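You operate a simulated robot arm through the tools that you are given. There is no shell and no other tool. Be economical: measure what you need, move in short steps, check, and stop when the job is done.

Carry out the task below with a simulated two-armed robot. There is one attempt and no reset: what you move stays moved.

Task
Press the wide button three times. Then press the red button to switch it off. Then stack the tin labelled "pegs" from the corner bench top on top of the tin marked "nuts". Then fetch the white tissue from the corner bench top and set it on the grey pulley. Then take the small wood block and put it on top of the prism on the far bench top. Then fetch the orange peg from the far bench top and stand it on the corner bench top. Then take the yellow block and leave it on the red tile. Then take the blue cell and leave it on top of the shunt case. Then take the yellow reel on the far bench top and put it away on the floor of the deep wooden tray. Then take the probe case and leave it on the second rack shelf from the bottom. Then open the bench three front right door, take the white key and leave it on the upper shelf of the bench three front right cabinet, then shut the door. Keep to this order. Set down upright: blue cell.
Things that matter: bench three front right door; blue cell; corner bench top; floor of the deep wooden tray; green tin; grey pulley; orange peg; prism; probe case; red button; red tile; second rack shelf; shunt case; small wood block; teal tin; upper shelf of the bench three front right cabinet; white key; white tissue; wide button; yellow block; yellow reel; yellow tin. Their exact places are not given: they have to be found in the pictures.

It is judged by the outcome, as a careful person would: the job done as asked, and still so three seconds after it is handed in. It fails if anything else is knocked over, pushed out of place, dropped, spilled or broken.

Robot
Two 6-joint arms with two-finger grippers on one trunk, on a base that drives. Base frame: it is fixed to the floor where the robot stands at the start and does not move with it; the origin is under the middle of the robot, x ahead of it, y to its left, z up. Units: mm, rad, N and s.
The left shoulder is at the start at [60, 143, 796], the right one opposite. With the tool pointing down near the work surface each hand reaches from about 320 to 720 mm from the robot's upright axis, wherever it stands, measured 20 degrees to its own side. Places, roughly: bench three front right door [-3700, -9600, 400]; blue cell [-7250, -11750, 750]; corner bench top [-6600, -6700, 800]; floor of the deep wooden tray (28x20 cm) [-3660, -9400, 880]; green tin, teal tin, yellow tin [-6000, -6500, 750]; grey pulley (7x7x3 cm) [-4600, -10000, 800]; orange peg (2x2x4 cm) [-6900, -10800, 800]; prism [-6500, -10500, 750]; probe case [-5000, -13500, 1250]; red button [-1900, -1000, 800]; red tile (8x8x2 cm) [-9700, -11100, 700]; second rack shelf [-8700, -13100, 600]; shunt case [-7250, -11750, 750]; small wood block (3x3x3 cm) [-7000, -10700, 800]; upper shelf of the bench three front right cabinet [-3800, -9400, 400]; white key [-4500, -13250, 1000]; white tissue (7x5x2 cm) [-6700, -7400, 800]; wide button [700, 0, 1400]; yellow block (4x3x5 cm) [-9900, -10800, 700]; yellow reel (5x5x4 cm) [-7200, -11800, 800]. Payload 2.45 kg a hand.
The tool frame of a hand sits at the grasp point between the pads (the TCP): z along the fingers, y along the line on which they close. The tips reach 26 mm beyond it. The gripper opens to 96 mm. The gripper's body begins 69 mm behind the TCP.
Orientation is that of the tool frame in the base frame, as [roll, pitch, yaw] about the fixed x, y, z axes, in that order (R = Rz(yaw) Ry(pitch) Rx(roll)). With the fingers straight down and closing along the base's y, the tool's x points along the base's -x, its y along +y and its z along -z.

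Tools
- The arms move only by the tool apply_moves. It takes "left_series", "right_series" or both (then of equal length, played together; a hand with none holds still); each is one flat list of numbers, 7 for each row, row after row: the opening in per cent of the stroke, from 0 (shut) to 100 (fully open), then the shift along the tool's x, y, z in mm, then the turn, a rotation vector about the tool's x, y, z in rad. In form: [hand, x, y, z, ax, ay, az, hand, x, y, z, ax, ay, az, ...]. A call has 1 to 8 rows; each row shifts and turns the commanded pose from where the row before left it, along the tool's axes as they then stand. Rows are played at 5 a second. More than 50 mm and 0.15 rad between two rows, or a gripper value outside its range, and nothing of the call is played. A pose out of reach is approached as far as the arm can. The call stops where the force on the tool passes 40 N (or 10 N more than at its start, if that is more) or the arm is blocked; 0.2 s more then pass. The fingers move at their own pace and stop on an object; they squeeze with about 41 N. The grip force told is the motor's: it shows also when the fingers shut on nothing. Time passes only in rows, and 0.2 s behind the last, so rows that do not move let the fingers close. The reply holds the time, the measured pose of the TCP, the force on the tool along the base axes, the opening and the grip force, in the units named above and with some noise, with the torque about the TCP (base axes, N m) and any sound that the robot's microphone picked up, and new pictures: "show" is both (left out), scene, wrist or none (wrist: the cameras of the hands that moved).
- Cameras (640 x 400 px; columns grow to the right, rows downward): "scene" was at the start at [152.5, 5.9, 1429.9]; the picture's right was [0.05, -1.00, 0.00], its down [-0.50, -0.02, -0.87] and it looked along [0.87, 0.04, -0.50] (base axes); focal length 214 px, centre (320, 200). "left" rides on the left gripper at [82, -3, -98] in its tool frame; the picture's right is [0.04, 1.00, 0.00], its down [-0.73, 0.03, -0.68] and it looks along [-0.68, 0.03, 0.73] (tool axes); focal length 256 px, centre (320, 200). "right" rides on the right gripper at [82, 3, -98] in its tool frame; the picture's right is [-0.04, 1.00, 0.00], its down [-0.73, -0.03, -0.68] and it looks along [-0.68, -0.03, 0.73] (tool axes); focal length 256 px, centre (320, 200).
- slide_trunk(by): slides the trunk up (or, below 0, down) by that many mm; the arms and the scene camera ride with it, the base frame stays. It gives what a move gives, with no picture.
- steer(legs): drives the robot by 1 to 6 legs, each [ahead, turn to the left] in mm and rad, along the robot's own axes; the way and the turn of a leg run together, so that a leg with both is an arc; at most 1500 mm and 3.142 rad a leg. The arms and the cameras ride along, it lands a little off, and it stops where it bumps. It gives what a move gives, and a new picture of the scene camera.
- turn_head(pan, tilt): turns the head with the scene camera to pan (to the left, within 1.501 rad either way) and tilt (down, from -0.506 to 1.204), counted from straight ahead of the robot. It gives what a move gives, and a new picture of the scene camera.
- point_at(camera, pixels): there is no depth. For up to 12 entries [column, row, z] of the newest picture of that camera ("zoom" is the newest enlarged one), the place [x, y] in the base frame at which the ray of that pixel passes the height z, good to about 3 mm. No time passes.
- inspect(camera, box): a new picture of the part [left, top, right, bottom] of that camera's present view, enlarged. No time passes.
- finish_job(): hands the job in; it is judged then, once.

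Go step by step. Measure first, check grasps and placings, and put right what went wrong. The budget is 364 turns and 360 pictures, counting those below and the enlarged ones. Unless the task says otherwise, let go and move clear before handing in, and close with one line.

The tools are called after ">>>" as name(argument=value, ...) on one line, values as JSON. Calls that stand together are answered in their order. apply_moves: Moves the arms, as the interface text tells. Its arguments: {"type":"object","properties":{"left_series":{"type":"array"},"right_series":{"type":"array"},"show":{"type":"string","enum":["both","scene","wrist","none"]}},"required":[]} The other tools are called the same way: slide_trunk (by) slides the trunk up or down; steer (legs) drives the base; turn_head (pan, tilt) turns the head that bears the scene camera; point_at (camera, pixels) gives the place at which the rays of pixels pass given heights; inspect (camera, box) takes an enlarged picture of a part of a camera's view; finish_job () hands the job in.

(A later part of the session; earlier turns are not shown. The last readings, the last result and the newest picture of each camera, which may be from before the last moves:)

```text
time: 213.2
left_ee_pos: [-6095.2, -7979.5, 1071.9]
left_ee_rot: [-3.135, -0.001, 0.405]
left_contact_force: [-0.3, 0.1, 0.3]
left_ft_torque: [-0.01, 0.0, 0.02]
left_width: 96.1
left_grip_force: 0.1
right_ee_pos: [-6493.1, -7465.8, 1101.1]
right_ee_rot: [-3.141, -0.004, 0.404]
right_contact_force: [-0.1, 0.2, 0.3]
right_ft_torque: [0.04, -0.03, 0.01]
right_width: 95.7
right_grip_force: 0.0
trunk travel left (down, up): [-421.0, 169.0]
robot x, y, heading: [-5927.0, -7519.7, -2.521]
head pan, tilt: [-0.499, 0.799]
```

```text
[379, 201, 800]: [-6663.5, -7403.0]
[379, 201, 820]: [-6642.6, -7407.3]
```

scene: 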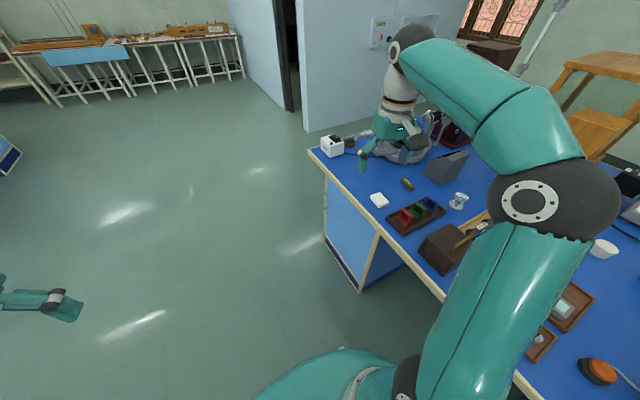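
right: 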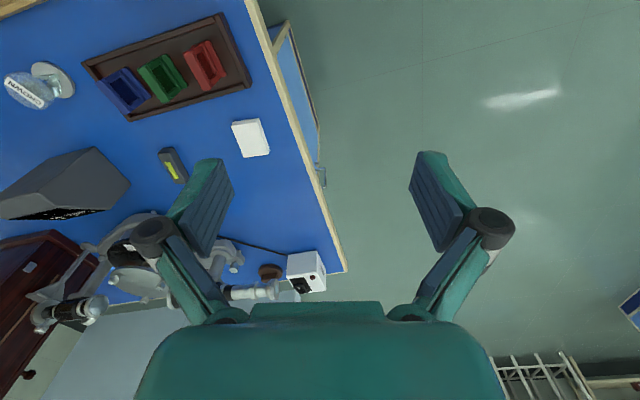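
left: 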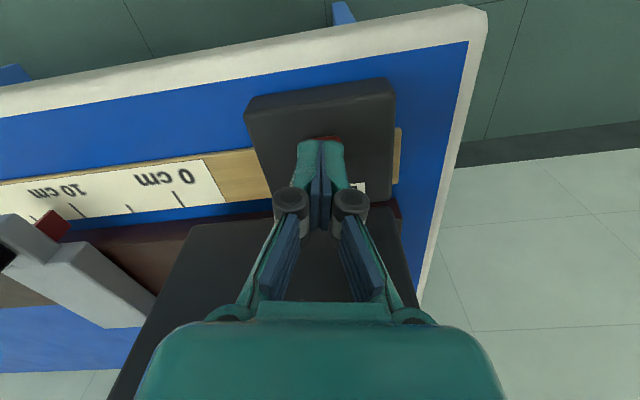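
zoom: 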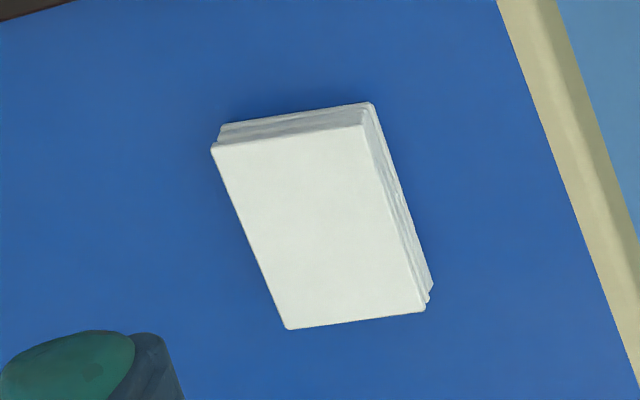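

Tissue centre ≈(-6658,-7405), short axis at yaw 0.5. Move above, align, and descend most of the way.

>>> apply_moves(right_series=[100, -32, -30.2, 0, 0, 0, 0, 100, -32, -30.2, 0, 0, 0, 0, 100, -32, -30.2, 0, 0, 0, 0, 100, -32, -30.2, 0, 0, 0, -0.1, 100, 0, 0, 48, 0, 0, 0, 100, 0, 0, 48, 0, 0, 0, 100, 0, 0, 48, 0, 0, 0, 100, 0, 0, 30, 0, 0, 0])

```text
time: 215.1
left_ee_pos: [-6094.1, -7979.2, 1073.6]
left_ee_rot: [-3.131, -0.003, 0.405]
left_contact_force: [-0.3, 0.8, -0.7]
left_ft_torque: [-0.01, 0.0, 0.01]
left_width: 96.1
left_grip_force: 0.0
right_ee_pos: [-6607.4, -7408.3, 897.3]
right_ee_rot: [-3.14, 0.001, 0.503]
right_contact_force: [0.7, -0.6, 0.0]
right_ft_torque: [0.0, 0.01, -0.01]
right_width: 96.0
right_grip_force: 0.0
right hand out of reach, approached as far as the arm can: row 3, 4
trunk travel left (down, up): [-421.0, 169.0]
robot x, y, heading: [-5927.0, -7522.7, -2.523]
head pan, tilt: [-0.499, 0.799]
```

scene: 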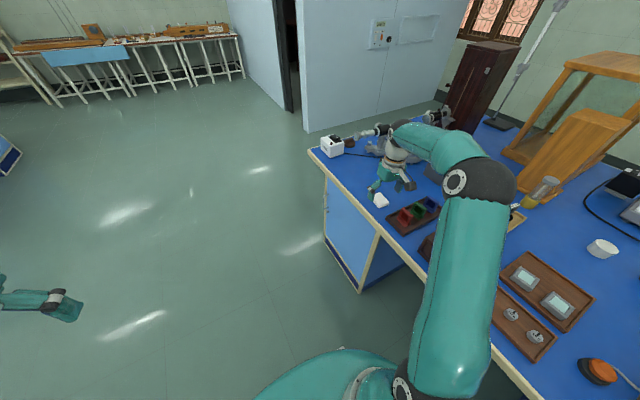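
right: 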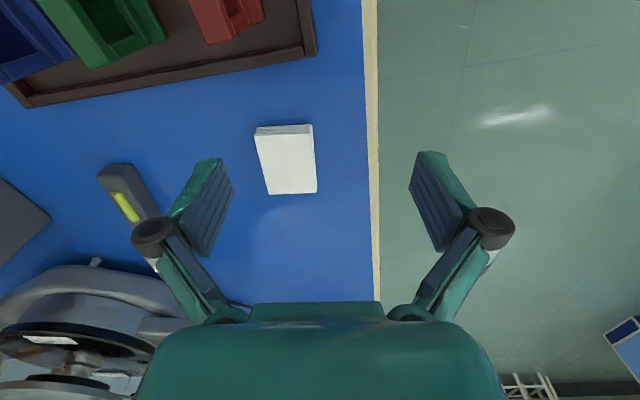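

Fell 50 mm short due to reach up high. Re-measure from the closer view.

>>> point_at(camera="right", pixels=[[286, 163, 820], [286, 163, 815], [256, 133, 820], [312, 132, 820], [317, 192, 820], [267, 195, 820]])

```text
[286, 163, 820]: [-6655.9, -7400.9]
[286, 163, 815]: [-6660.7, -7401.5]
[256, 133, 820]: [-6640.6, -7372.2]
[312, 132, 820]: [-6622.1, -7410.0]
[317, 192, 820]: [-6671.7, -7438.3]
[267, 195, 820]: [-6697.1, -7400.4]
```

>>> apply_moves(right_series=[100, -21.4, -14, 10, 0, 0, 0, 100, -21.4, -14, 20, 0, 0, 0, 100, 0, 0, 0, 0, 0, 0])

```text
time: 215.8
left_ee_pos: [-6093.3, -7979.4, 1072.5]
left_ee_rot: [-3.133, -0.003, 0.405]
left_contact_force: [0.4, 0.3, 0.5]
left_ft_torque: [0.01, 0.0, 0.04]
left_width: 96.1
left_grip_force: 0.1
right_ee_pos: [-6656.8, -7405.5, 865.0]
right_ee_rot: [3.141, 0.0, 0.506]
right_contact_force: [0.0, 0.2, -0.2]
right_ft_torque: [-0.02, 0.01, -0.01]
right_width: 95.9
right_grip_force: 0.1
trunk travel left (down, up): [-421.0, 169.0]
robot x, y, heading: [-5928.7, -7518.5, -2.518]
head pan, tilt: [-0.499, 0.799]
```

scene: 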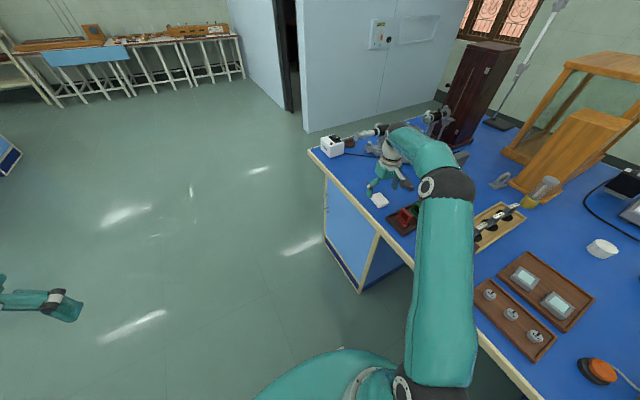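
right: 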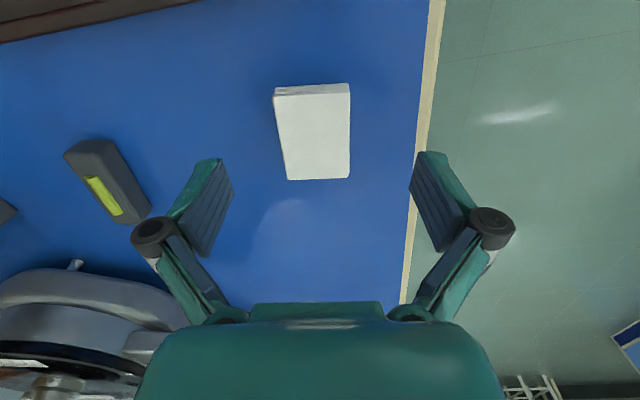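

Aligned. Lower to z≈829 and close.

>>> apply_moves(right_series=[100, 0, 0, 18, 0, 0, 0, 100, 0, 0, 18, 0, 0, 0, 30, 0, 0, 0, 0, 0, 0, 0, 0, 0, 0, 0, 0, 0, 0, 0, 0, 0, 0, 0, 0, 0, 0, 0, 0, 0, 0, 0])

```text
time: 217.2
left_ee_pos: [-6094.6, -7979.1, 1073.3]
left_ee_rot: [-3.134, -0.003, 0.405]
left_contact_force: [-0.6, 0.1, -0.8]
left_ft_torque: [0.02, 0.01, 0.02]
left_width: 96.0
left_grip_force: 0.2
right_ee_pos: [-6657.2, -7406.1, 828.8]
right_ee_rot: [-3.14, -0.003, 0.502]
right_contact_force: [-0.1, -0.1, -0.6]
right_ft_torque: [-0.02, 0.03, 0.02]
right_width: 44.6
right_grip_force: 41.7
trunk travel left (down, up): [-421.0, 169.0]
robot x, y, heading: [-5930.4, -7517.3, -2.519]
head pan, tilt: [-0.499, 0.799]
```

scene: 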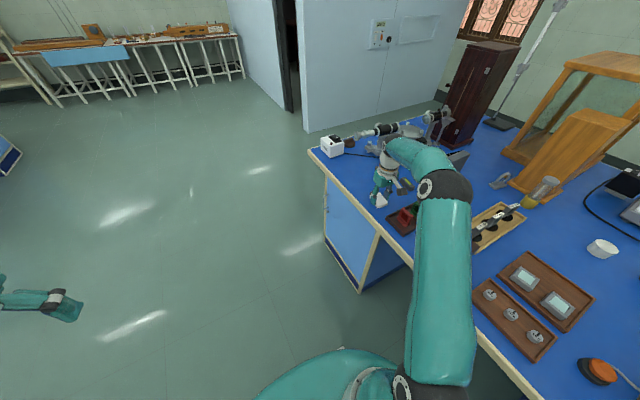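
right: 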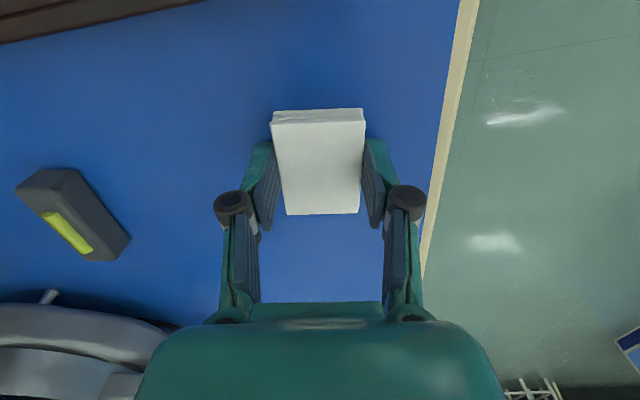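

Tissue gripped (44.6 mm). Lift, retract, and turn toward the next bench.

>>> apply_moves(right_series=[0, 0, 0, -45, 0, 0, 0, 0, 0, 0, -45, 0, 0, 0, 0, 0, 0, -45, 0, 0, 0, 0, 30, 15, -35, 0, 0, 0, 0, 45, 20, 0, 0, 0, 0, 0, 45, 20, 0, 0, 0, 0, 0, 45, 20, 0, 0, 0, 0, 0, 45, 20, 0, 0, 0, 0], show="wrist")

>>> apply_moves(right_series=[0, 45, 20, 0, 0, 0, 0, 0, 45, 20, 0, 0, 0, 0], show="none")

>>> steer(legs=[[0, 0.8]])

>>> steer(legs=[[0, 0.76]])

>>> turn_head(pan=0.1, tilt=0.4)

```text
time: 219.1
left_ee_pos: [-6092.4, -7978.6, 1073.9]
left_ee_rot: [-3.133, 0.001, 0.405]
left_contact_force: [0.0, -0.1, 0.6]
left_ft_torque: [0.01, 0.06, 0.01]
left_width: 95.9
left_grip_force: 0.1
right_ee_pos: [-6427.8, -7390.4, 1001.5]
right_ee_rot: [-3.138, 0.002, 0.504]
right_contact_force: [-0.3, 1.3, -0.1]
right_ft_torque: [-0.01, 0.03, 0.02]
right_width: 44.5
right_grip_force: 41.5
trunk travel left (down, up): [-421.0, 169.0]
robot x, y, heading: [-5929.2, -7521.2, -2.525]
head pan, tilt: [-0.499, 0.799]
```

right: 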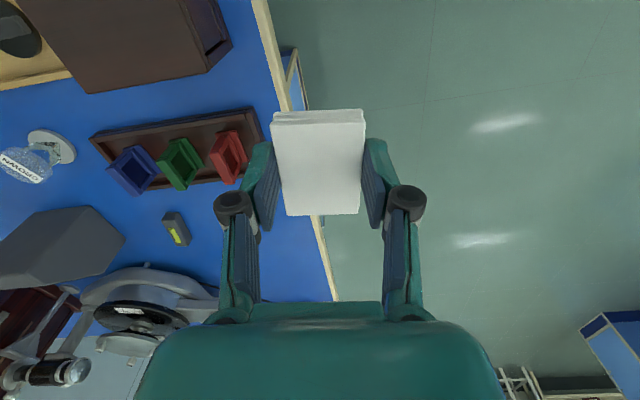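

```text
time: 219.7
left_ee_pos: [-6093.6, -7980.2, 1073.8]
left_ee_rot: [-3.133, -0.001, 0.404]
left_contact_force: [-0.6, -1.2, -0.5]
left_ft_torque: [0.0, 0.01, 0.01]
left_width: 96.0
left_grip_force: 0.0
right_ee_pos: [-6330.5, -7378.9, 996.2]
right_ee_rot: [-3.141, 0.001, 0.502]
right_contact_force: [0.1, -0.5, 0.1]
right_ft_torque: [0.03, 0.01, -0.02]
right_width: 44.7
right_grip_force: 41.2
trunk travel left (down, up): [-421.0, 169.0]
robot x, y, heading: [-5928.0, -7517.2, -2.517]
head pan, tilt: [-0.499, 0.799]
```

```text
time: 222.4
left_ee_pos: [-5718.3, -7959.5, 1072.5]
left_ee_rot: [-3.132, -0.002, 1.196]
left_contact_force: [0.0, 0.0, -0.2]
left_ft_torque: [0.0, 0.01, 0.01]
left_width: 95.8
left_grip_force: 0.1
right_ee_pos: [-6311.8, -7705.8, 995.9]
right_ee_rot: [-3.141, 0.0, 1.295]
right_contact_force: [0.3, -0.2, -0.8]
right_ft_torque: [0.01, -0.04, 0.03]
right_width: 44.5
right_grip_force: 41.0
trunk travel left (down, up): [-421.0, 169.0]
robot x, y, heading: [-5949.1, -7516.6, -1.733]
head pan, tilt: [-0.499, 0.799]
```

scene: 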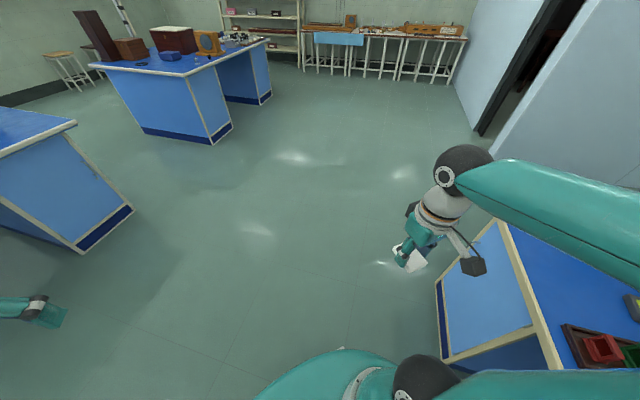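

```text
time: 225.0
left_ee_pos: [-5475.8, -7683.7, 1073.0]
left_ee_rot: [-3.133, -0.002, 1.948]
left_contact_force: [0.9, 0.4, -0.4]
left_ft_torque: [-0.04, -0.03, -0.01]
left_width: 95.9
left_grip_force: 0.1
right_ee_pos: [-6082.6, -7905.4, 995.7]
right_ee_rot: [-3.14, -0.001, 2.046]
right_contact_force: [0.8, -0.7, -0.6]
right_ft_torque: [-0.01, -0.02, 0.02]
right_width: 44.5
right_grip_force: 40.8
trunk travel left (down, up): [-421.0, 169.0]
robot x, y, heading: [-5967.0, -7524.4, -0.979]
head pan, tilt: [-0.499, 0.799]
```

scene: 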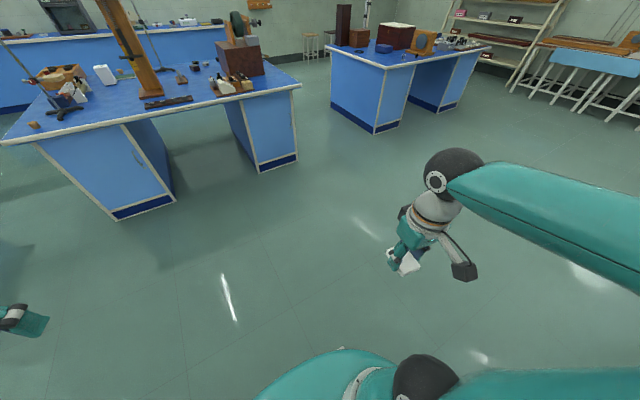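

```text
time: 226.0
left_ee_pos: [-5476.2, -7683.5, 1074.7]
left_ee_rot: [-3.133, -0.002, 1.949]
left_contact_force: [0.7, -0.2, 0.7]
left_ft_torque: [0.0, 0.02, 0.01]
left_width: 96.1
left_grip_force: 0.0
right_ee_pos: [-6083.4, -7904.3, 995.8]
right_ee_rot: [3.141, -0.004, 2.046]
right_contact_force: [0.0, 0.0, -0.5]
right_ft_torque: [0.03, 0.02, 0.03]
right_width: 44.6
right_grip_force: 40.9
trunk travel left (down, up): [-421.0, 169.0]
robot x, y, heading: [-5961.3, -7529.3, -0.982]
head pan, tilt: [0.099, 0.4]
```

scene: 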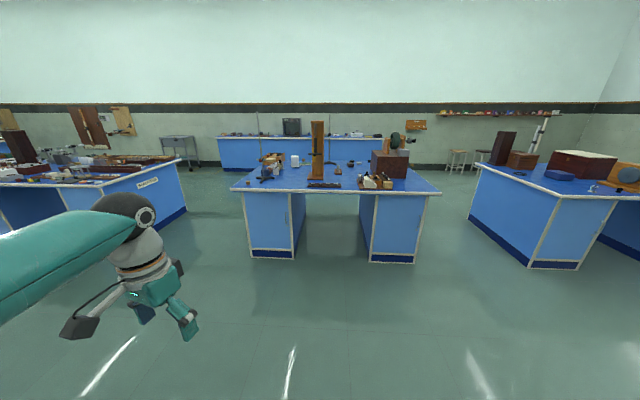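

A bench is straight ahead (240-435, 190), likely with the grey pulley. Enlarge.

>>> inspect(camera="scene", box=[230, 110, 450, 230])

>>> inspect(camera="scene", box=[0, 110, 200, 230])

>>> point_at(camera="scene", pixels=[[232, 188, 800], [440, 193, 800], [262, 155, 800], [405, 155, 800], [187, 180, 800], [480, 165, 800], [556, 200, 800]])

```text
2.91 times, centred on (340, 170) of scene
```

zoom: 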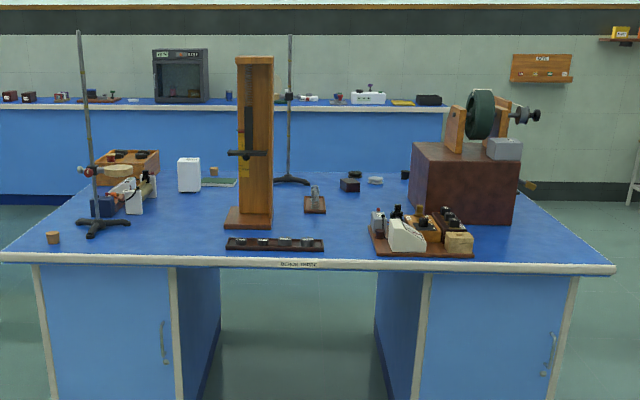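

```text
3.20 times, centred on (100, 170) of scene
```

zoom: 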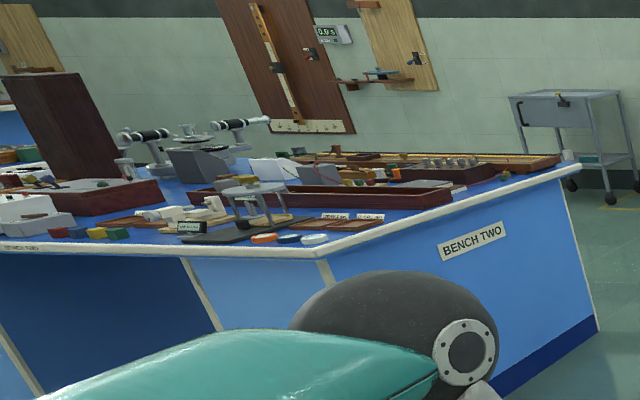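

```text
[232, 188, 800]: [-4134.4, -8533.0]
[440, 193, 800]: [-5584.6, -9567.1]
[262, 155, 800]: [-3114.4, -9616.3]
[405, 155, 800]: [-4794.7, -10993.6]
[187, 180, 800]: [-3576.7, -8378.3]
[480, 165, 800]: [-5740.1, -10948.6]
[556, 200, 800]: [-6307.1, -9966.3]
```

Enlarge the candidate pulley region and locate it.

>>> inspect(camera="scene", box=[330, 145, 400, 190])

>>> inspect(camera="scene", box=[235, 140, 330, 200])

>>> point_at(camera="scene", pixels=[[359, 163, 810], [338, 171, 810], [274, 160, 850], [350, 163, 800], [385, 160, 800]])

```text
8.89 times, centred on (365, 168) of scene
```

zoom: 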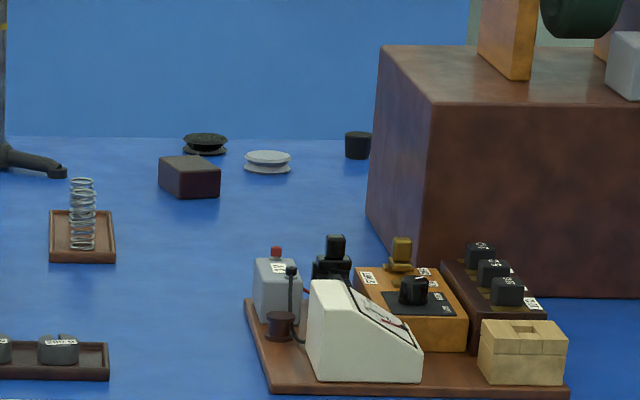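

```text
6.67 times, centred on (282, 170) of scene
```

zoom: 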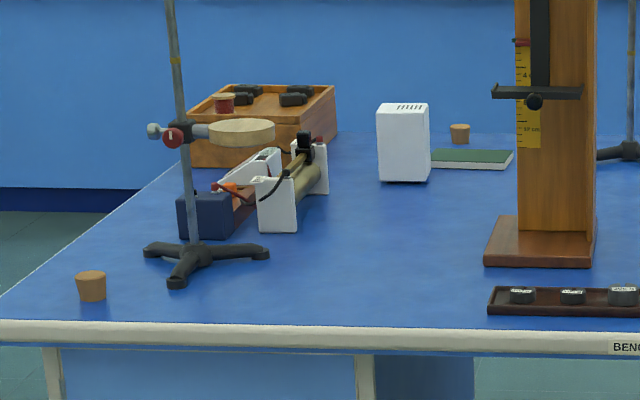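

```text
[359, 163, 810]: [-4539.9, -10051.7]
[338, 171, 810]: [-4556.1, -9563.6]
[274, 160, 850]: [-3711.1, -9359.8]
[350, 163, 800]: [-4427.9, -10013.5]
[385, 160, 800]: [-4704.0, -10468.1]
```

The grey pulley is on bench three near its far side, so I must go around to the far side through the gap right of it. First tuck both arms in.

>>> apply_moves(left_series=[0, -7.4, -34, 0, 0, 0, 0, 0, -7.4, -34, 0, 0, 0, 0, 0, -7.4, -34, 0, 0, 0, 0, 0, -7.4, -34, 0, 0, 0, 0], right_series=[0, -28, 41, 0, 0, 0, 0, 0, -28, 41, 0, 0, 0, 0, 0, -28, 41, 0, 0, 0, 0, 0, -28, 41, 0, 0, 0, 0], show="none")

>>> steer(legs=[[0, -0.78]])

>>> steer(legs=[[0, -0.77], [1250, 0]])

>>> steer(legs=[[0, 0.78]])

>>> turn_head(pan=0.6, tilt=0.6)

```text
time: 227.0
left_ee_pos: [-5590.0, -7760.5, 1075.2]
left_ee_rot: [-3.133, -0.003, 1.948]
left_contact_force: [0.1, -0.4, -0.1]
left_ft_torque: [0.0, 0.02, 0.0]
left_width: 0.0
left_grip_force: 28.2
right_ee_pos: [-5885.4, -7928.3, 996.8]
right_ee_rot: [-3.139, -0.005, 2.046]
right_contact_force: [1.1, -0.6, -0.2]
right_ft_torque: [0.0, 0.02, -0.02]
right_width: 44.4
right_grip_force: 40.8
trunk travel left (down, up): [-421.0, 169.0]
robot x, y, heading: [-5962.3, -7524.9, -0.981]
head pan, tilt: [0.099, 0.4]
```

```text
time: 229.7
left_ee_pos: [-5862.3, -7955.0, 1075.4]
left_ee_rot: [-3.134, -0.003, 1.168]
left_contact_force: [-1.1, -0.4, -0.1]
left_ft_torque: [0.01, 0.0, 0.02]
left_width: 0.0
left_grip_force: 28.2
right_ee_pos: [-6190.3, -7866.3, 996.9]
right_ee_rot: [-3.139, -0.001, 1.268]
right_contact_force: [-0.5, 0.2, 0.4]
right_ft_torque: [0.01, -0.01, -0.02]
right_width: 44.4
right_grip_force: 41.1
trunk travel left (down, up): [-421.0, 169.0]
robot x, y, heading: [-5934.8, -7528.8, -1.762]
head pan, tilt: [0.099, 0.4]
```

scene: 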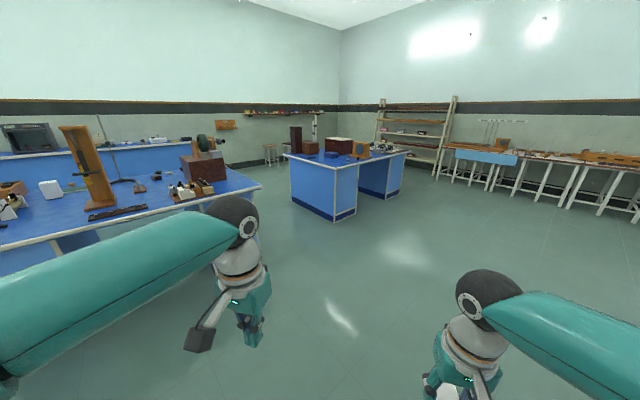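

```text
time: 238.4
left_ee_pos: [-7202.3, -8620.3, 1077.4]
left_ee_rot: [-3.133, -0.005, 0.395]
left_contact_force: [-0.2, 0.2, 0.6]
left_ft_torque: [-0.01, -0.01, -0.03]
left_width: 0.0
left_grip_force: 28.4
right_ee_pos: [-7375.8, -8326.8, 995.3]
right_ee_rot: [-3.141, -0.004, 0.495]
right_contact_force: [-0.5, 0.5, -0.5]
right_ft_torque: [0.02, -0.02, -0.01]
right_width: 44.6
right_grip_force: 40.6
trunk travel left (down, up): [-421.0, 169.0]
robot x, y, heading: [-6962.8, -8263.9, -2.535]
head pan, tilt: [0.099, 0.4]
```

scene: 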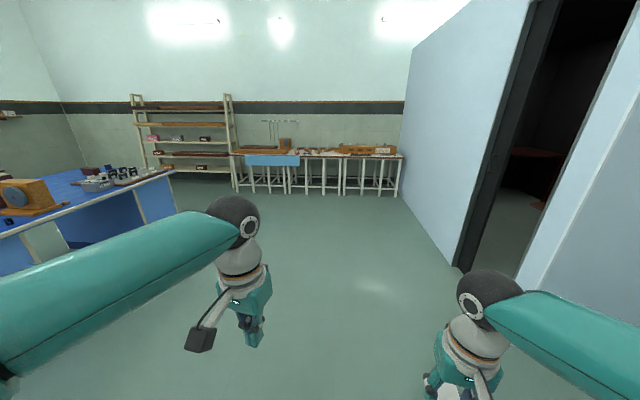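

```text
time: 241.1
left_ee_pos: [-6879.3, -8687.2, 1077.2]
left_ee_rot: [-3.133, -0.004, 1.184]
left_contact_force: [-0.2, -0.4, -0.1]
left_ft_torque: [0.01, -0.02, 0.0]
left_width: 0.0
left_grip_force: 28.3
right_ee_pos: [-7208.7, -8601.8, 995.9]
right_ee_rot: [-3.14, -0.004, 1.282]
right_contact_force: [0.2, -0.5, 0.2]
right_ft_torque: [0.02, 0.02, 0.02]
right_width: 44.5
right_grip_force: 40.9
trunk travel left (down, up): [-421.0, 169.0]
robot x, y, heading: [-6990.1, -8258.5, -1.745]
head pan, tilt: [0.099, 0.4]
```

scene: 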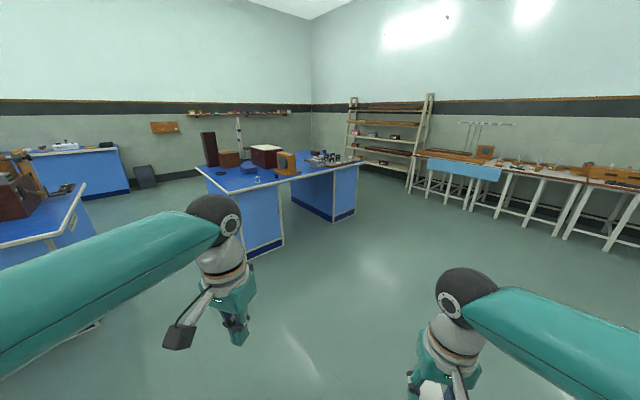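

```text
time: 242.0
left_ee_pos: [-6880.3, -8686.8, 1077.8]
left_ee_rot: [-3.132, -0.002, 1.186]
left_contact_force: [0.2, -0.3, 0.7]
left_ft_torque: [0.02, -0.02, -0.01]
left_width: 0.2
left_grip_force: 28.5
right_ee_pos: [-7208.0, -8601.0, 998.3]
right_ee_rot: [-3.139, -0.003, 1.282]
right_contact_force: [-0.7, 0.2, 0.3]
right_ft_torque: [0.01, 0.0, 0.02]
right_width: 44.3
right_grip_force: 40.9
trunk travel left (down, up): [-421.0, 169.0]
robot x, y, heading: [-6987.1, -8261.3, -1.746]
head pan, tilt: [0.6, 0.6]
```

scene: 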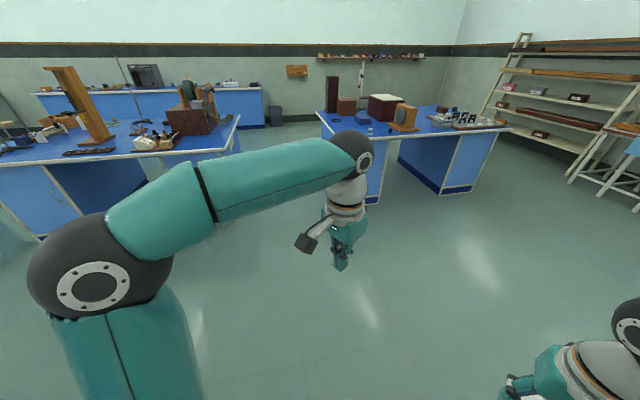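

Measure the gap between bench three (right) and the far bench (left).

>>> point_at(camera="scene", pixels=[[236, 150, 800], [241, 117, 800], [333, 144, 800], [318, 112, 800], [509, 130, 800], [262, 125, 0], [268, 90, 800]])

```text
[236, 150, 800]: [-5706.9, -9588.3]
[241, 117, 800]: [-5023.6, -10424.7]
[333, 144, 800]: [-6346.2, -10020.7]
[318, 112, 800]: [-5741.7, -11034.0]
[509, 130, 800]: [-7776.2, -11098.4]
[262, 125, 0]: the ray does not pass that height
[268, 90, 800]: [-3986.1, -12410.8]
```

Gap is ~770 mm centred at A≈10560. Approach its mouth.

>>> steer(legs=[[0, 0.72], [1480, 0]])

>>> turn_head(pan=0, tilt=0.75)

```text
time: 251.5
left_ee_pos: [-5851.9, -9747.0, 1076.8]
left_ee_rot: [-3.135, -0.005, 1.922]
left_contact_force: [-0.2, 0.6, -0.1]
left_ft_torque: [0.01, 0.02, 0.04]
left_width: 0.1
left_grip_force: 28.6
right_ee_pos: [-6151.1, -9906.4, 997.8]
right_ee_rot: [-3.141, -0.005, 2.021]
right_contact_force: [1.0, -0.3, -0.3]
right_ft_torque: [-0.01, 0.04, 0.0]
right_width: 44.4
right_grip_force: 40.9
trunk travel left (down, up): [-421.0, 169.0]
robot x, y, heading: [-6220.5, -9505.4, -1.005]
head pan, tilt: [0.6, 0.6]
```

scene: 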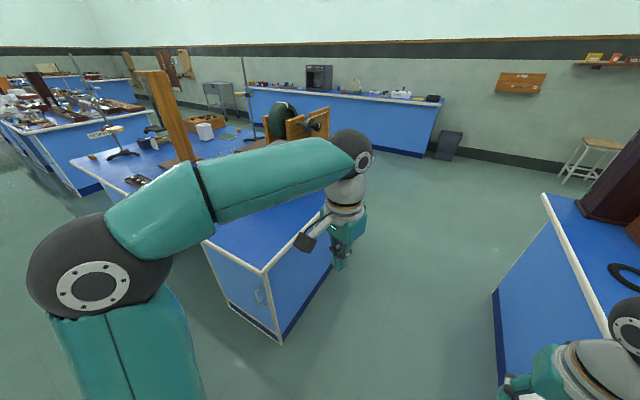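

```text
time: 252.5
left_ee_pos: [-5851.3, -9746.4, 1077.6]
left_ee_rot: [-3.132, -0.003, 1.922]
left_contact_force: [0.0, 0.2, -0.3]
left_ft_torque: [-0.01, -0.03, -0.01]
left_width: 0.0
left_grip_force: 27.9
right_ee_pos: [-6152.2, -9906.1, 998.5]
right_ee_rot: [-3.14, -0.005, 2.021]
right_contact_force: [-0.1, 0.4, -0.8]
right_ft_torque: [-0.02, 0.01, -0.05]
right_width: 44.6
right_grip_force: 41.4
trunk travel left (down, up): [-421.0, 169.0]
robot x, y, heading: [-6224.8, -9504.7, -1.006]
head pan, tilt: [0.0, 0.75]
```

scene: 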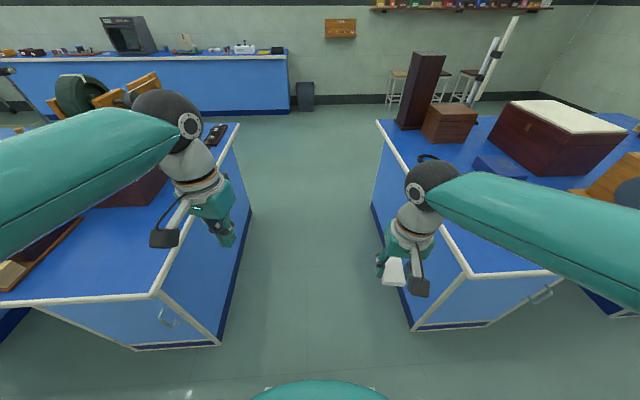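

>>> point_at(camera="scene", pixels=[[218, 345, 0], [414, 330, 0], [157, 292, 800], [472, 273, 800], [238, 125, 800], [378, 122, 800], [250, 212, 0], [372, 207, 0], [250, 112, 0]])

```text
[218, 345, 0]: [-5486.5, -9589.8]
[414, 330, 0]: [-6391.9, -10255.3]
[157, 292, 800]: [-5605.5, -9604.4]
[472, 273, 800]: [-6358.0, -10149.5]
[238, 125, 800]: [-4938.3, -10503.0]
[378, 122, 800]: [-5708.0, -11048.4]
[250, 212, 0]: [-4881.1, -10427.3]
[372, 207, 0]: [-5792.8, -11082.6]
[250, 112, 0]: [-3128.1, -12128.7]
```

Gap is 930 mm at the tops. Drive through to the far side.

>>> steer(legs=[[0, 0.06], [1500, 0], [620, 0]])

>>> steer(legs=[[0, 0.8]])

>>> steer(legs=[[0, 0.78], [1000, 0]])

>>> steer(legs=[[0, 0.8]])

>>> steer(legs=[[0, 0.77]])

```text
time: 263.9
left_ee_pos: [-4578.7, -11499.6, 1077.5]
left_ee_rot: [-3.134, -0.001, 1.988]
left_contact_force: [0.0, -0.5, -0.3]
left_ft_torque: [0.01, 0.03, -0.01]
left_width: 0.4
left_grip_force: 28.1
right_ee_pos: [-4866.0, -11679.1, 996.1]
right_ee_rot: [-3.14, -0.002, 2.089]
right_contact_force: [0.4, -0.4, -0.8]
right_ft_torque: [-0.01, 0.0, -0.01]
right_width: 44.5
right_grip_force: 40.9
trunk travel left (down, up): [-421.0, 169.0]
robot x, y, heading: [-4964.2, -11283.6, -0.941]
head pan, tilt: [0.0, 0.75]
```

scene: 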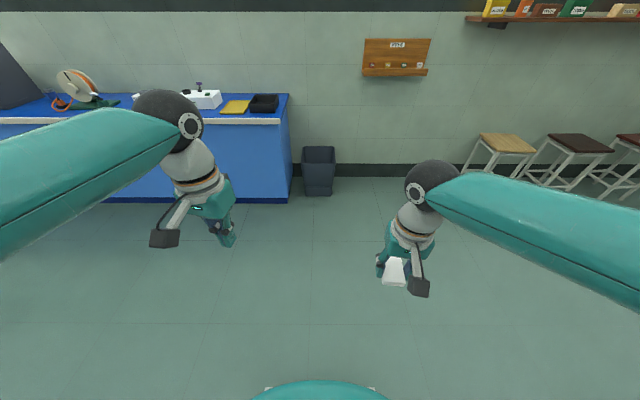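

```text
time: 266.7
left_ee_pos: [-4540.1, -11157.3, 1077.5]
left_ee_rot: [-3.132, -0.004, 2.795]
left_contact_force: [-0.1, -0.1, -0.1]
left_ft_torque: [0.02, 0.01, 0.02]
left_width: 0.0
left_grip_force: 28.6
right_ee_pos: [-4611.9, -11488.6, 997.8]
right_ee_rot: [-3.14, -0.003, 2.894]
right_contact_force: [0.6, -0.5, -0.4]
right_ft_torque: [0.0, 0.04, 0.0]
right_width: 44.4
right_grip_force: 40.7
trunk travel left (down, up): [-421.0, 169.0]
robot x, y, heading: [-4965.6, -11310.2, -0.136]
head pan, tilt: [0.0, 0.75]
```

scene: 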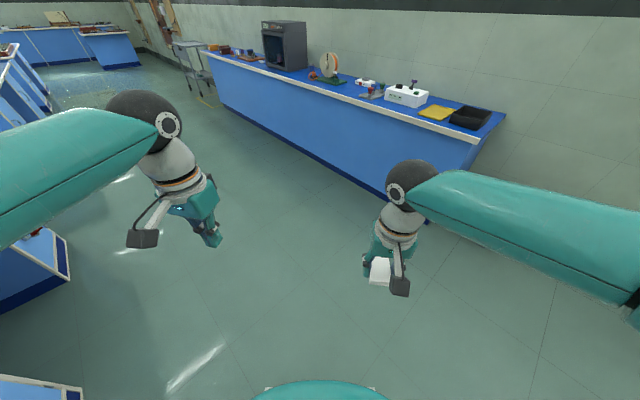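

```text
time: 274.1
left_ee_pos: [-3991.5, -10323.6, 1077.7]
left_ee_rot: [-3.133, -0.006, -2.725]
left_contact_force: [0.3, 0.4, -0.3]
left_ft_torque: [-0.01, 0.03, 0.02]
left_width: 0.0
left_grip_force: 28.5
right_ee_pos: [-3813.1, -10612.0, 998.9]
right_ee_rot: [-3.14, -0.004, -2.624]
right_contact_force: [1.2, -0.7, -0.9]
right_ft_torque: [0.03, 0.03, 0.0]
right_width: 44.6
right_grip_force: 41.2
trunk travel left (down, up): [-421.0, 169.0]
robot x, y, heading: [-4191.0, -10731.3, 0.632]
head pan, tilt: [0.0, 0.75]
```

scene: 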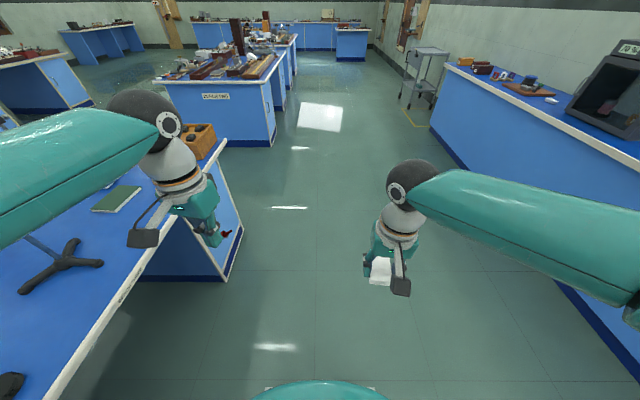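

```text
time: 276.9
left_ee_pos: [-4344.0, -10303.4, 1077.7]
left_ee_rot: [-3.132, -0.006, -1.918]
left_contact_force: [-0.2, -0.8, -0.8]
left_ft_torque: [0.01, -0.01, 0.01]
left_width: 0.0
left_grip_force: 28.7
right_ee_pos: [-4011.9, -10373.9, 998.4]
right_ee_rot: [-3.14, -0.003, -1.818]
right_contact_force: [0.0, 0.9, -0.4]
right_ft_torque: [0.02, 0.01, -0.03]
right_width: 44.3
right_grip_force: 40.8
trunk travel left (down, up): [-421.0, 169.0]
robot x, y, heading: [-4163.1, -10732.6, 1.428]
head pan, tilt: [0.0, 0.75]
```

scene: 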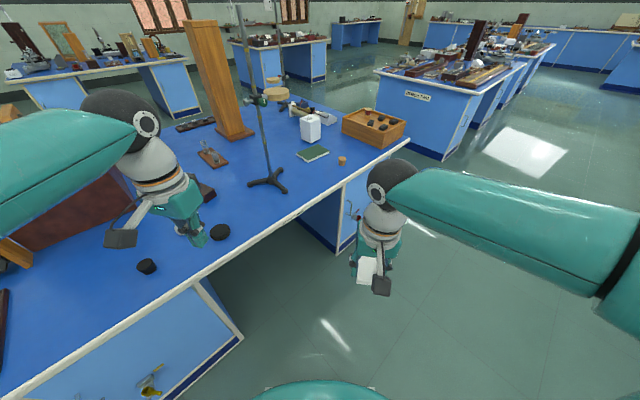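

```text
time: 279.6
left_ee_pos: [-4591.5, -10550.4, 1078.5]
left_ee_rot: [-3.132, -0.007, -1.145]
left_contact_force: [0.5, 0.1, -0.4]
left_ft_torque: [-0.01, 0.0, -0.01]
left_width: 0.0
left_grip_force: 28.2
right_ee_pos: [-4306.1, -10368.3, 998.8]
right_ee_rot: [-3.141, -0.005, -1.045]
right_contact_force: [0.7, 0.0, -0.4]
right_ft_torque: [0.04, -0.01, -0.03]
right_width: 44.3
right_grip_force: 41.0
trunk travel left (down, up): [-421.0, 169.0]
robot x, y, heading: [-4144.1, -10717.3, 2.196]
head pan, tilt: [0.0, 0.75]
```

scene: 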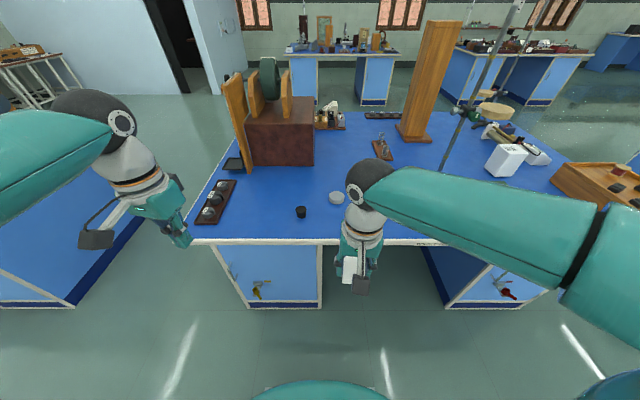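

I'm on the front side of bench three; the pulley is at (336,197). Measure it.

>>> inspect(camera="scene", box=[280, 165, 380, 235])

>>> point_at(camera="scene", pixels=[[337, 195, 830], [337, 198, 820], [337, 201, 800], [300, 240, 800], [190, 240, 800]])

```text
5.71 times, centred on (330, 200) of scene
```

zoom: 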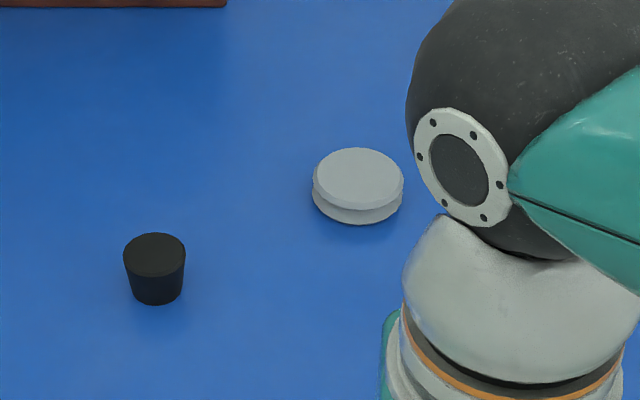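

```text
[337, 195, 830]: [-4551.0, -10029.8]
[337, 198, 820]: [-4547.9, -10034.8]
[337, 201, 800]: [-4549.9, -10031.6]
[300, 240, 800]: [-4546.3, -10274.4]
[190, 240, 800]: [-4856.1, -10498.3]
```

Drive 255 mm closer, then use wrist camera.

>>> steer(legs=[[255, 0]])

>>> apply_moves(right_series=[0, 0, 0, 0, 0, 0, 0], show="wrist")

```text
time: 281.4
left_ee_pos: [-4740.6, -10341.7, 1078.0]
left_ee_rot: [-3.133, -0.005, -1.15]
left_contact_force: [0.1, 0.1, -1.0]
left_ft_torque: [-0.02, 0.01, -0.02]
left_width: 0.0
left_grip_force: 28.5
right_ee_pos: [-4453.3, -10160.1, 1000.6]
right_ee_rot: [-3.14, -0.002, -1.051]
right_contact_force: [-0.2, 0.8, -1.0]
right_ft_torque: [-0.02, -0.01, 0.01]
right_width: 44.5
right_grip_force: 41.5
trunk travel left (down, up): [-421.0, 169.0]
robot x, y, heading: [-4291.7, -10510.7, 2.194]
head pan, tilt: [0.0, 0.75]
```

scene: 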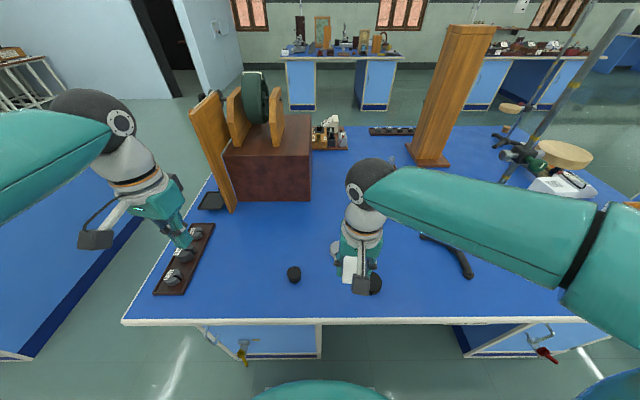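

```text
time: 281.9
left_ee_pos: [-4740.7, -10341.6, 1079.2]
left_ee_rot: [-3.133, -0.008, -1.15]
left_contact_force: [-0.9, 1.1, -0.1]
left_ft_torque: [-0.01, 0.01, -0.03]
left_width: 0.0
left_grip_force: 28.9
right_ee_pos: [-4453.3, -10161.1, 999.1]
right_ee_rot: [-3.14, -0.004, -1.052]
right_contact_force: [-0.4, -0.2, -0.3]
right_ft_torque: [-0.01, -0.01, 0.0]
right_width: 44.4
right_grip_force: 41.3
trunk travel left (down, up): [-421.0, 169.0]
robot x, y, heading: [-4288.3, -10510.1, 2.189]
head pan, tilt: [0.0, 0.75]
```

right: 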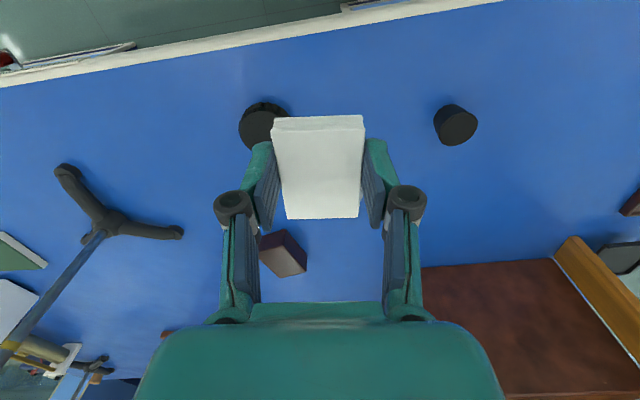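

The tissue hides the pulley in this view; use the left wrist camera.

>>> inspect(camera="left", box=[0, 0, 640, 400])

>>> inspect(camera="scene", box=[300, 220, 400, 300])

```text
1.00 times, centred on (320, 200) of left (not enlarged: the box is as wide or as high as the picture)
```

zoom: 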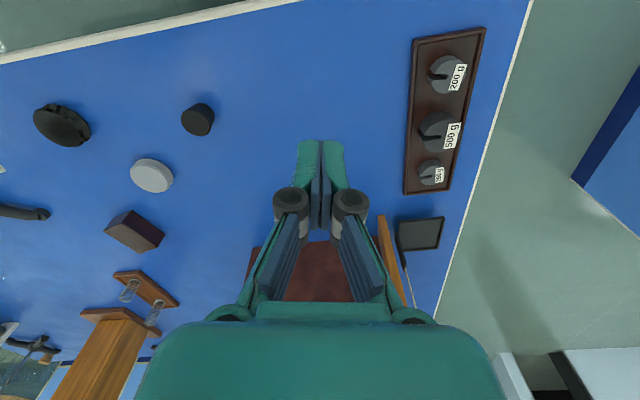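

```text
5.00 times, centred on (350, 260) of scene
```

zoom: 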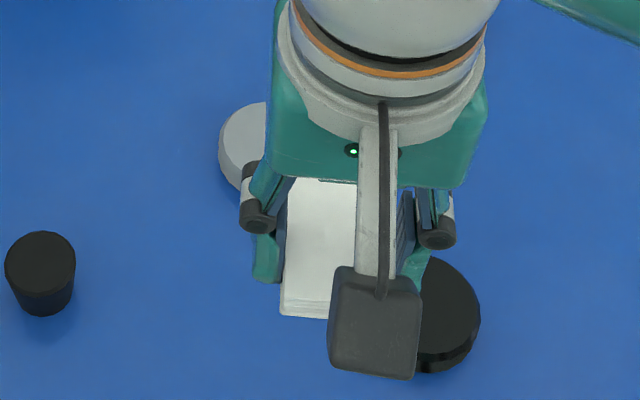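

>>> point_at(camera="left", pixels=[[153, 174, 830], [153, 174, 820], [130, 172, 828], [173, 178, 828], [152, 158, 828], [150, 190, 828], [120, 228, 830]])

```text
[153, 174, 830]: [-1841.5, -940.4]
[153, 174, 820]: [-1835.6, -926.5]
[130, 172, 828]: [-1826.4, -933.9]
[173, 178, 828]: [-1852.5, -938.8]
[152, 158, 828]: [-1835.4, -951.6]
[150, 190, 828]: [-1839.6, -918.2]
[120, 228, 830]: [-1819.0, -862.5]
```

>>> inspect(camera="left", box=[100, 140, 200, 210])

>>> point_at(camera="zoom", pixels=[[329, 197, 830], [329, 197, 820], [190, 197, 828], [466, 210, 828], [330, 100, 828], [320, 290, 828]])

```text
5.71 times, centred on (150, 175) of left
```

zoom: 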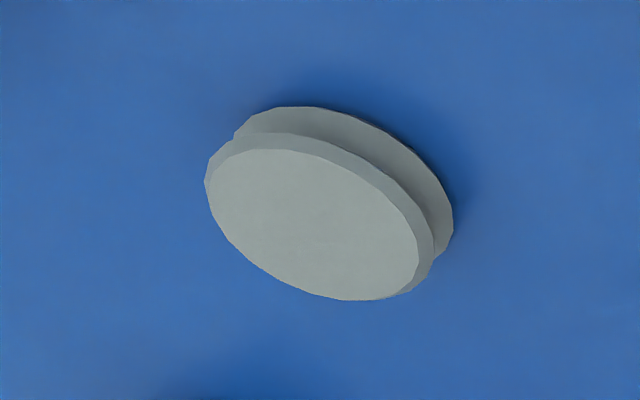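

```text
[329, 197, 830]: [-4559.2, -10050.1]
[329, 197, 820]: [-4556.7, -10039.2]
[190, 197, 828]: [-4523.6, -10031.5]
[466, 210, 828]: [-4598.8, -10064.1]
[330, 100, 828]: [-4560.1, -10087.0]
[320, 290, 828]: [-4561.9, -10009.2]
```

Pulley at (-4553,-10034), top ≈830. Move the tissue above it and lower to a hover.

>>> apply_moves(right_series=[0, -40, 6, 0, 0, 0, 0, 0, -40, 6, 0, 0, 0, 0, 0, -40, 6, 0, 0, 0, 0, 0, -40, 6, 0, 0, 0, 0, 0, 0, 0, 45, 0, 0, 0, 0, 0, 0, 45, 0, 0, 0, 0, 0, 0, 15, 0, 0, 0, 0, 0, 0, 0, 0, 0, 0], show="wrist")

>>> inspect(camera="left", box=[80, 100, 240, 220])

>>> inspect(camera="scene", box=[280, 200, 400, 290])

```text
time: 283.6
left_ee_pos: [-4739.2, -10341.2, 1080.8]
left_ee_rot: [-3.133, -0.005, -1.151]
left_contact_force: [0.4, -0.2, -0.1]
left_ft_torque: [0.0, -0.01, -0.02]
left_width: 0.1
left_grip_force: 28.4
right_ee_pos: [-4550.9, -10034.5, 893.1]
right_ee_rot: [-3.139, -0.003, -1.05]
right_contact_force: [0.8, 0.0, 0.2]
right_ft_torque: [-0.01, -0.01, 0.01]
right_width: 44.6
right_grip_force: 40.9
trunk travel left (down, up): [-421.0, 169.0]
robot x, y, heading: [-4290.0, -10505.9, 2.194]
head pan, tilt: [0.0, 0.75]
```

right: 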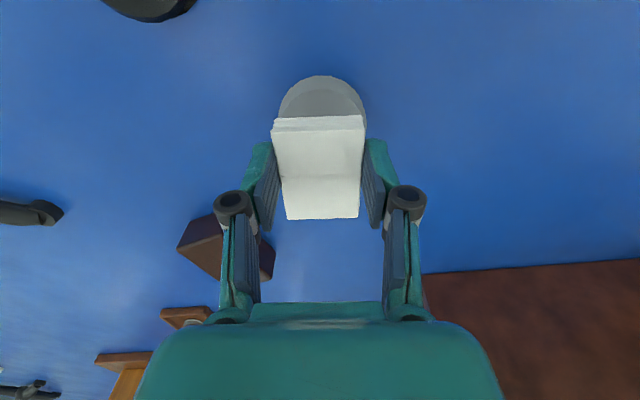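

```text
3.33 times, centred on (160, 160) of left
```

zoom: 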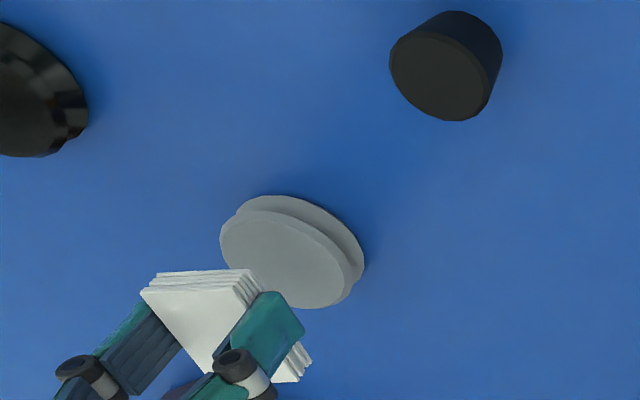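

```text
4.44 times, centred on (340, 245) of scene
```

zoom: 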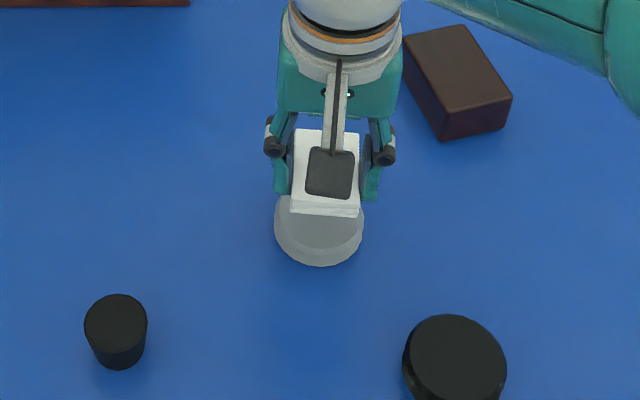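

Laterally aligned. Lower gently until contact.

>>> apply_moves(right_series=[0, 0, 0, 20, 0, 0, 0, 0, 0, 0, 9, 0, 0, 0, 0, 0, 0, 3, 0, 0, 0, 0, 0, 0, 0, 0, 0, 0], show="wrist")

>>> inspect(camera="left", box=[80, 100, 240, 220])

```text
time: 284.6
left_ee_pos: [-4741.2, -10342.4, 1080.5]
left_ee_rot: [-3.134, -0.006, -1.151]
left_contact_force: [-0.7, -0.7, 0.7]
left_ft_torque: [0.0, 0.02, 0.02]
left_width: 0.0
left_grip_force: 28.2
right_ee_pos: [-4549.5, -10034.5, 861.5]
right_ee_rot: [-3.14, -0.004, -1.053]
right_contact_force: [0.0, 0.1, -0.3]
right_ft_torque: [-0.01, 0.02, -0.01]
right_width: 44.5
right_grip_force: 41.0
trunk travel left (down, up): [-421.0, 169.0]
robot x, y, heading: [-4288.7, -10506.7, 2.19]
head pan, tilt: [0.0, 0.75]
```

right: 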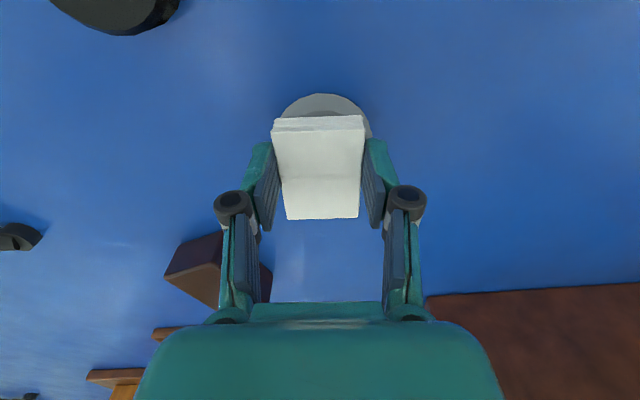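

```text
3.33 times, centred on (160, 160) of left
```

zoom: 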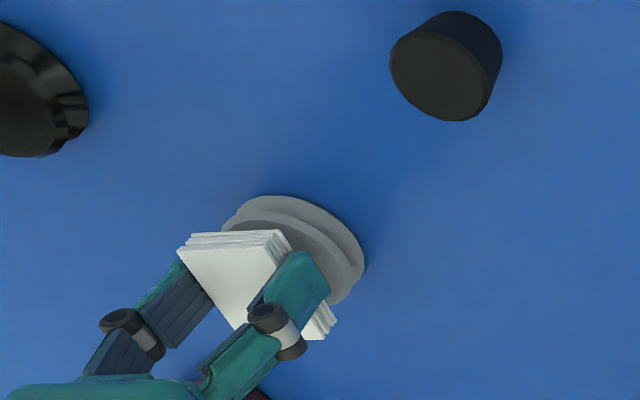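

Check the pulley rim position relative to the hand.

>>> point_at(camera="right", pixels=[[322, 94, 828], [281, 112, 828], [365, 112, 828], [320, 118, 848]])

```text
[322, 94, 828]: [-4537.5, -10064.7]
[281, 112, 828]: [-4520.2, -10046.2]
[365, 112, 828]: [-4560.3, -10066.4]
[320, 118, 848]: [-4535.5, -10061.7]
```

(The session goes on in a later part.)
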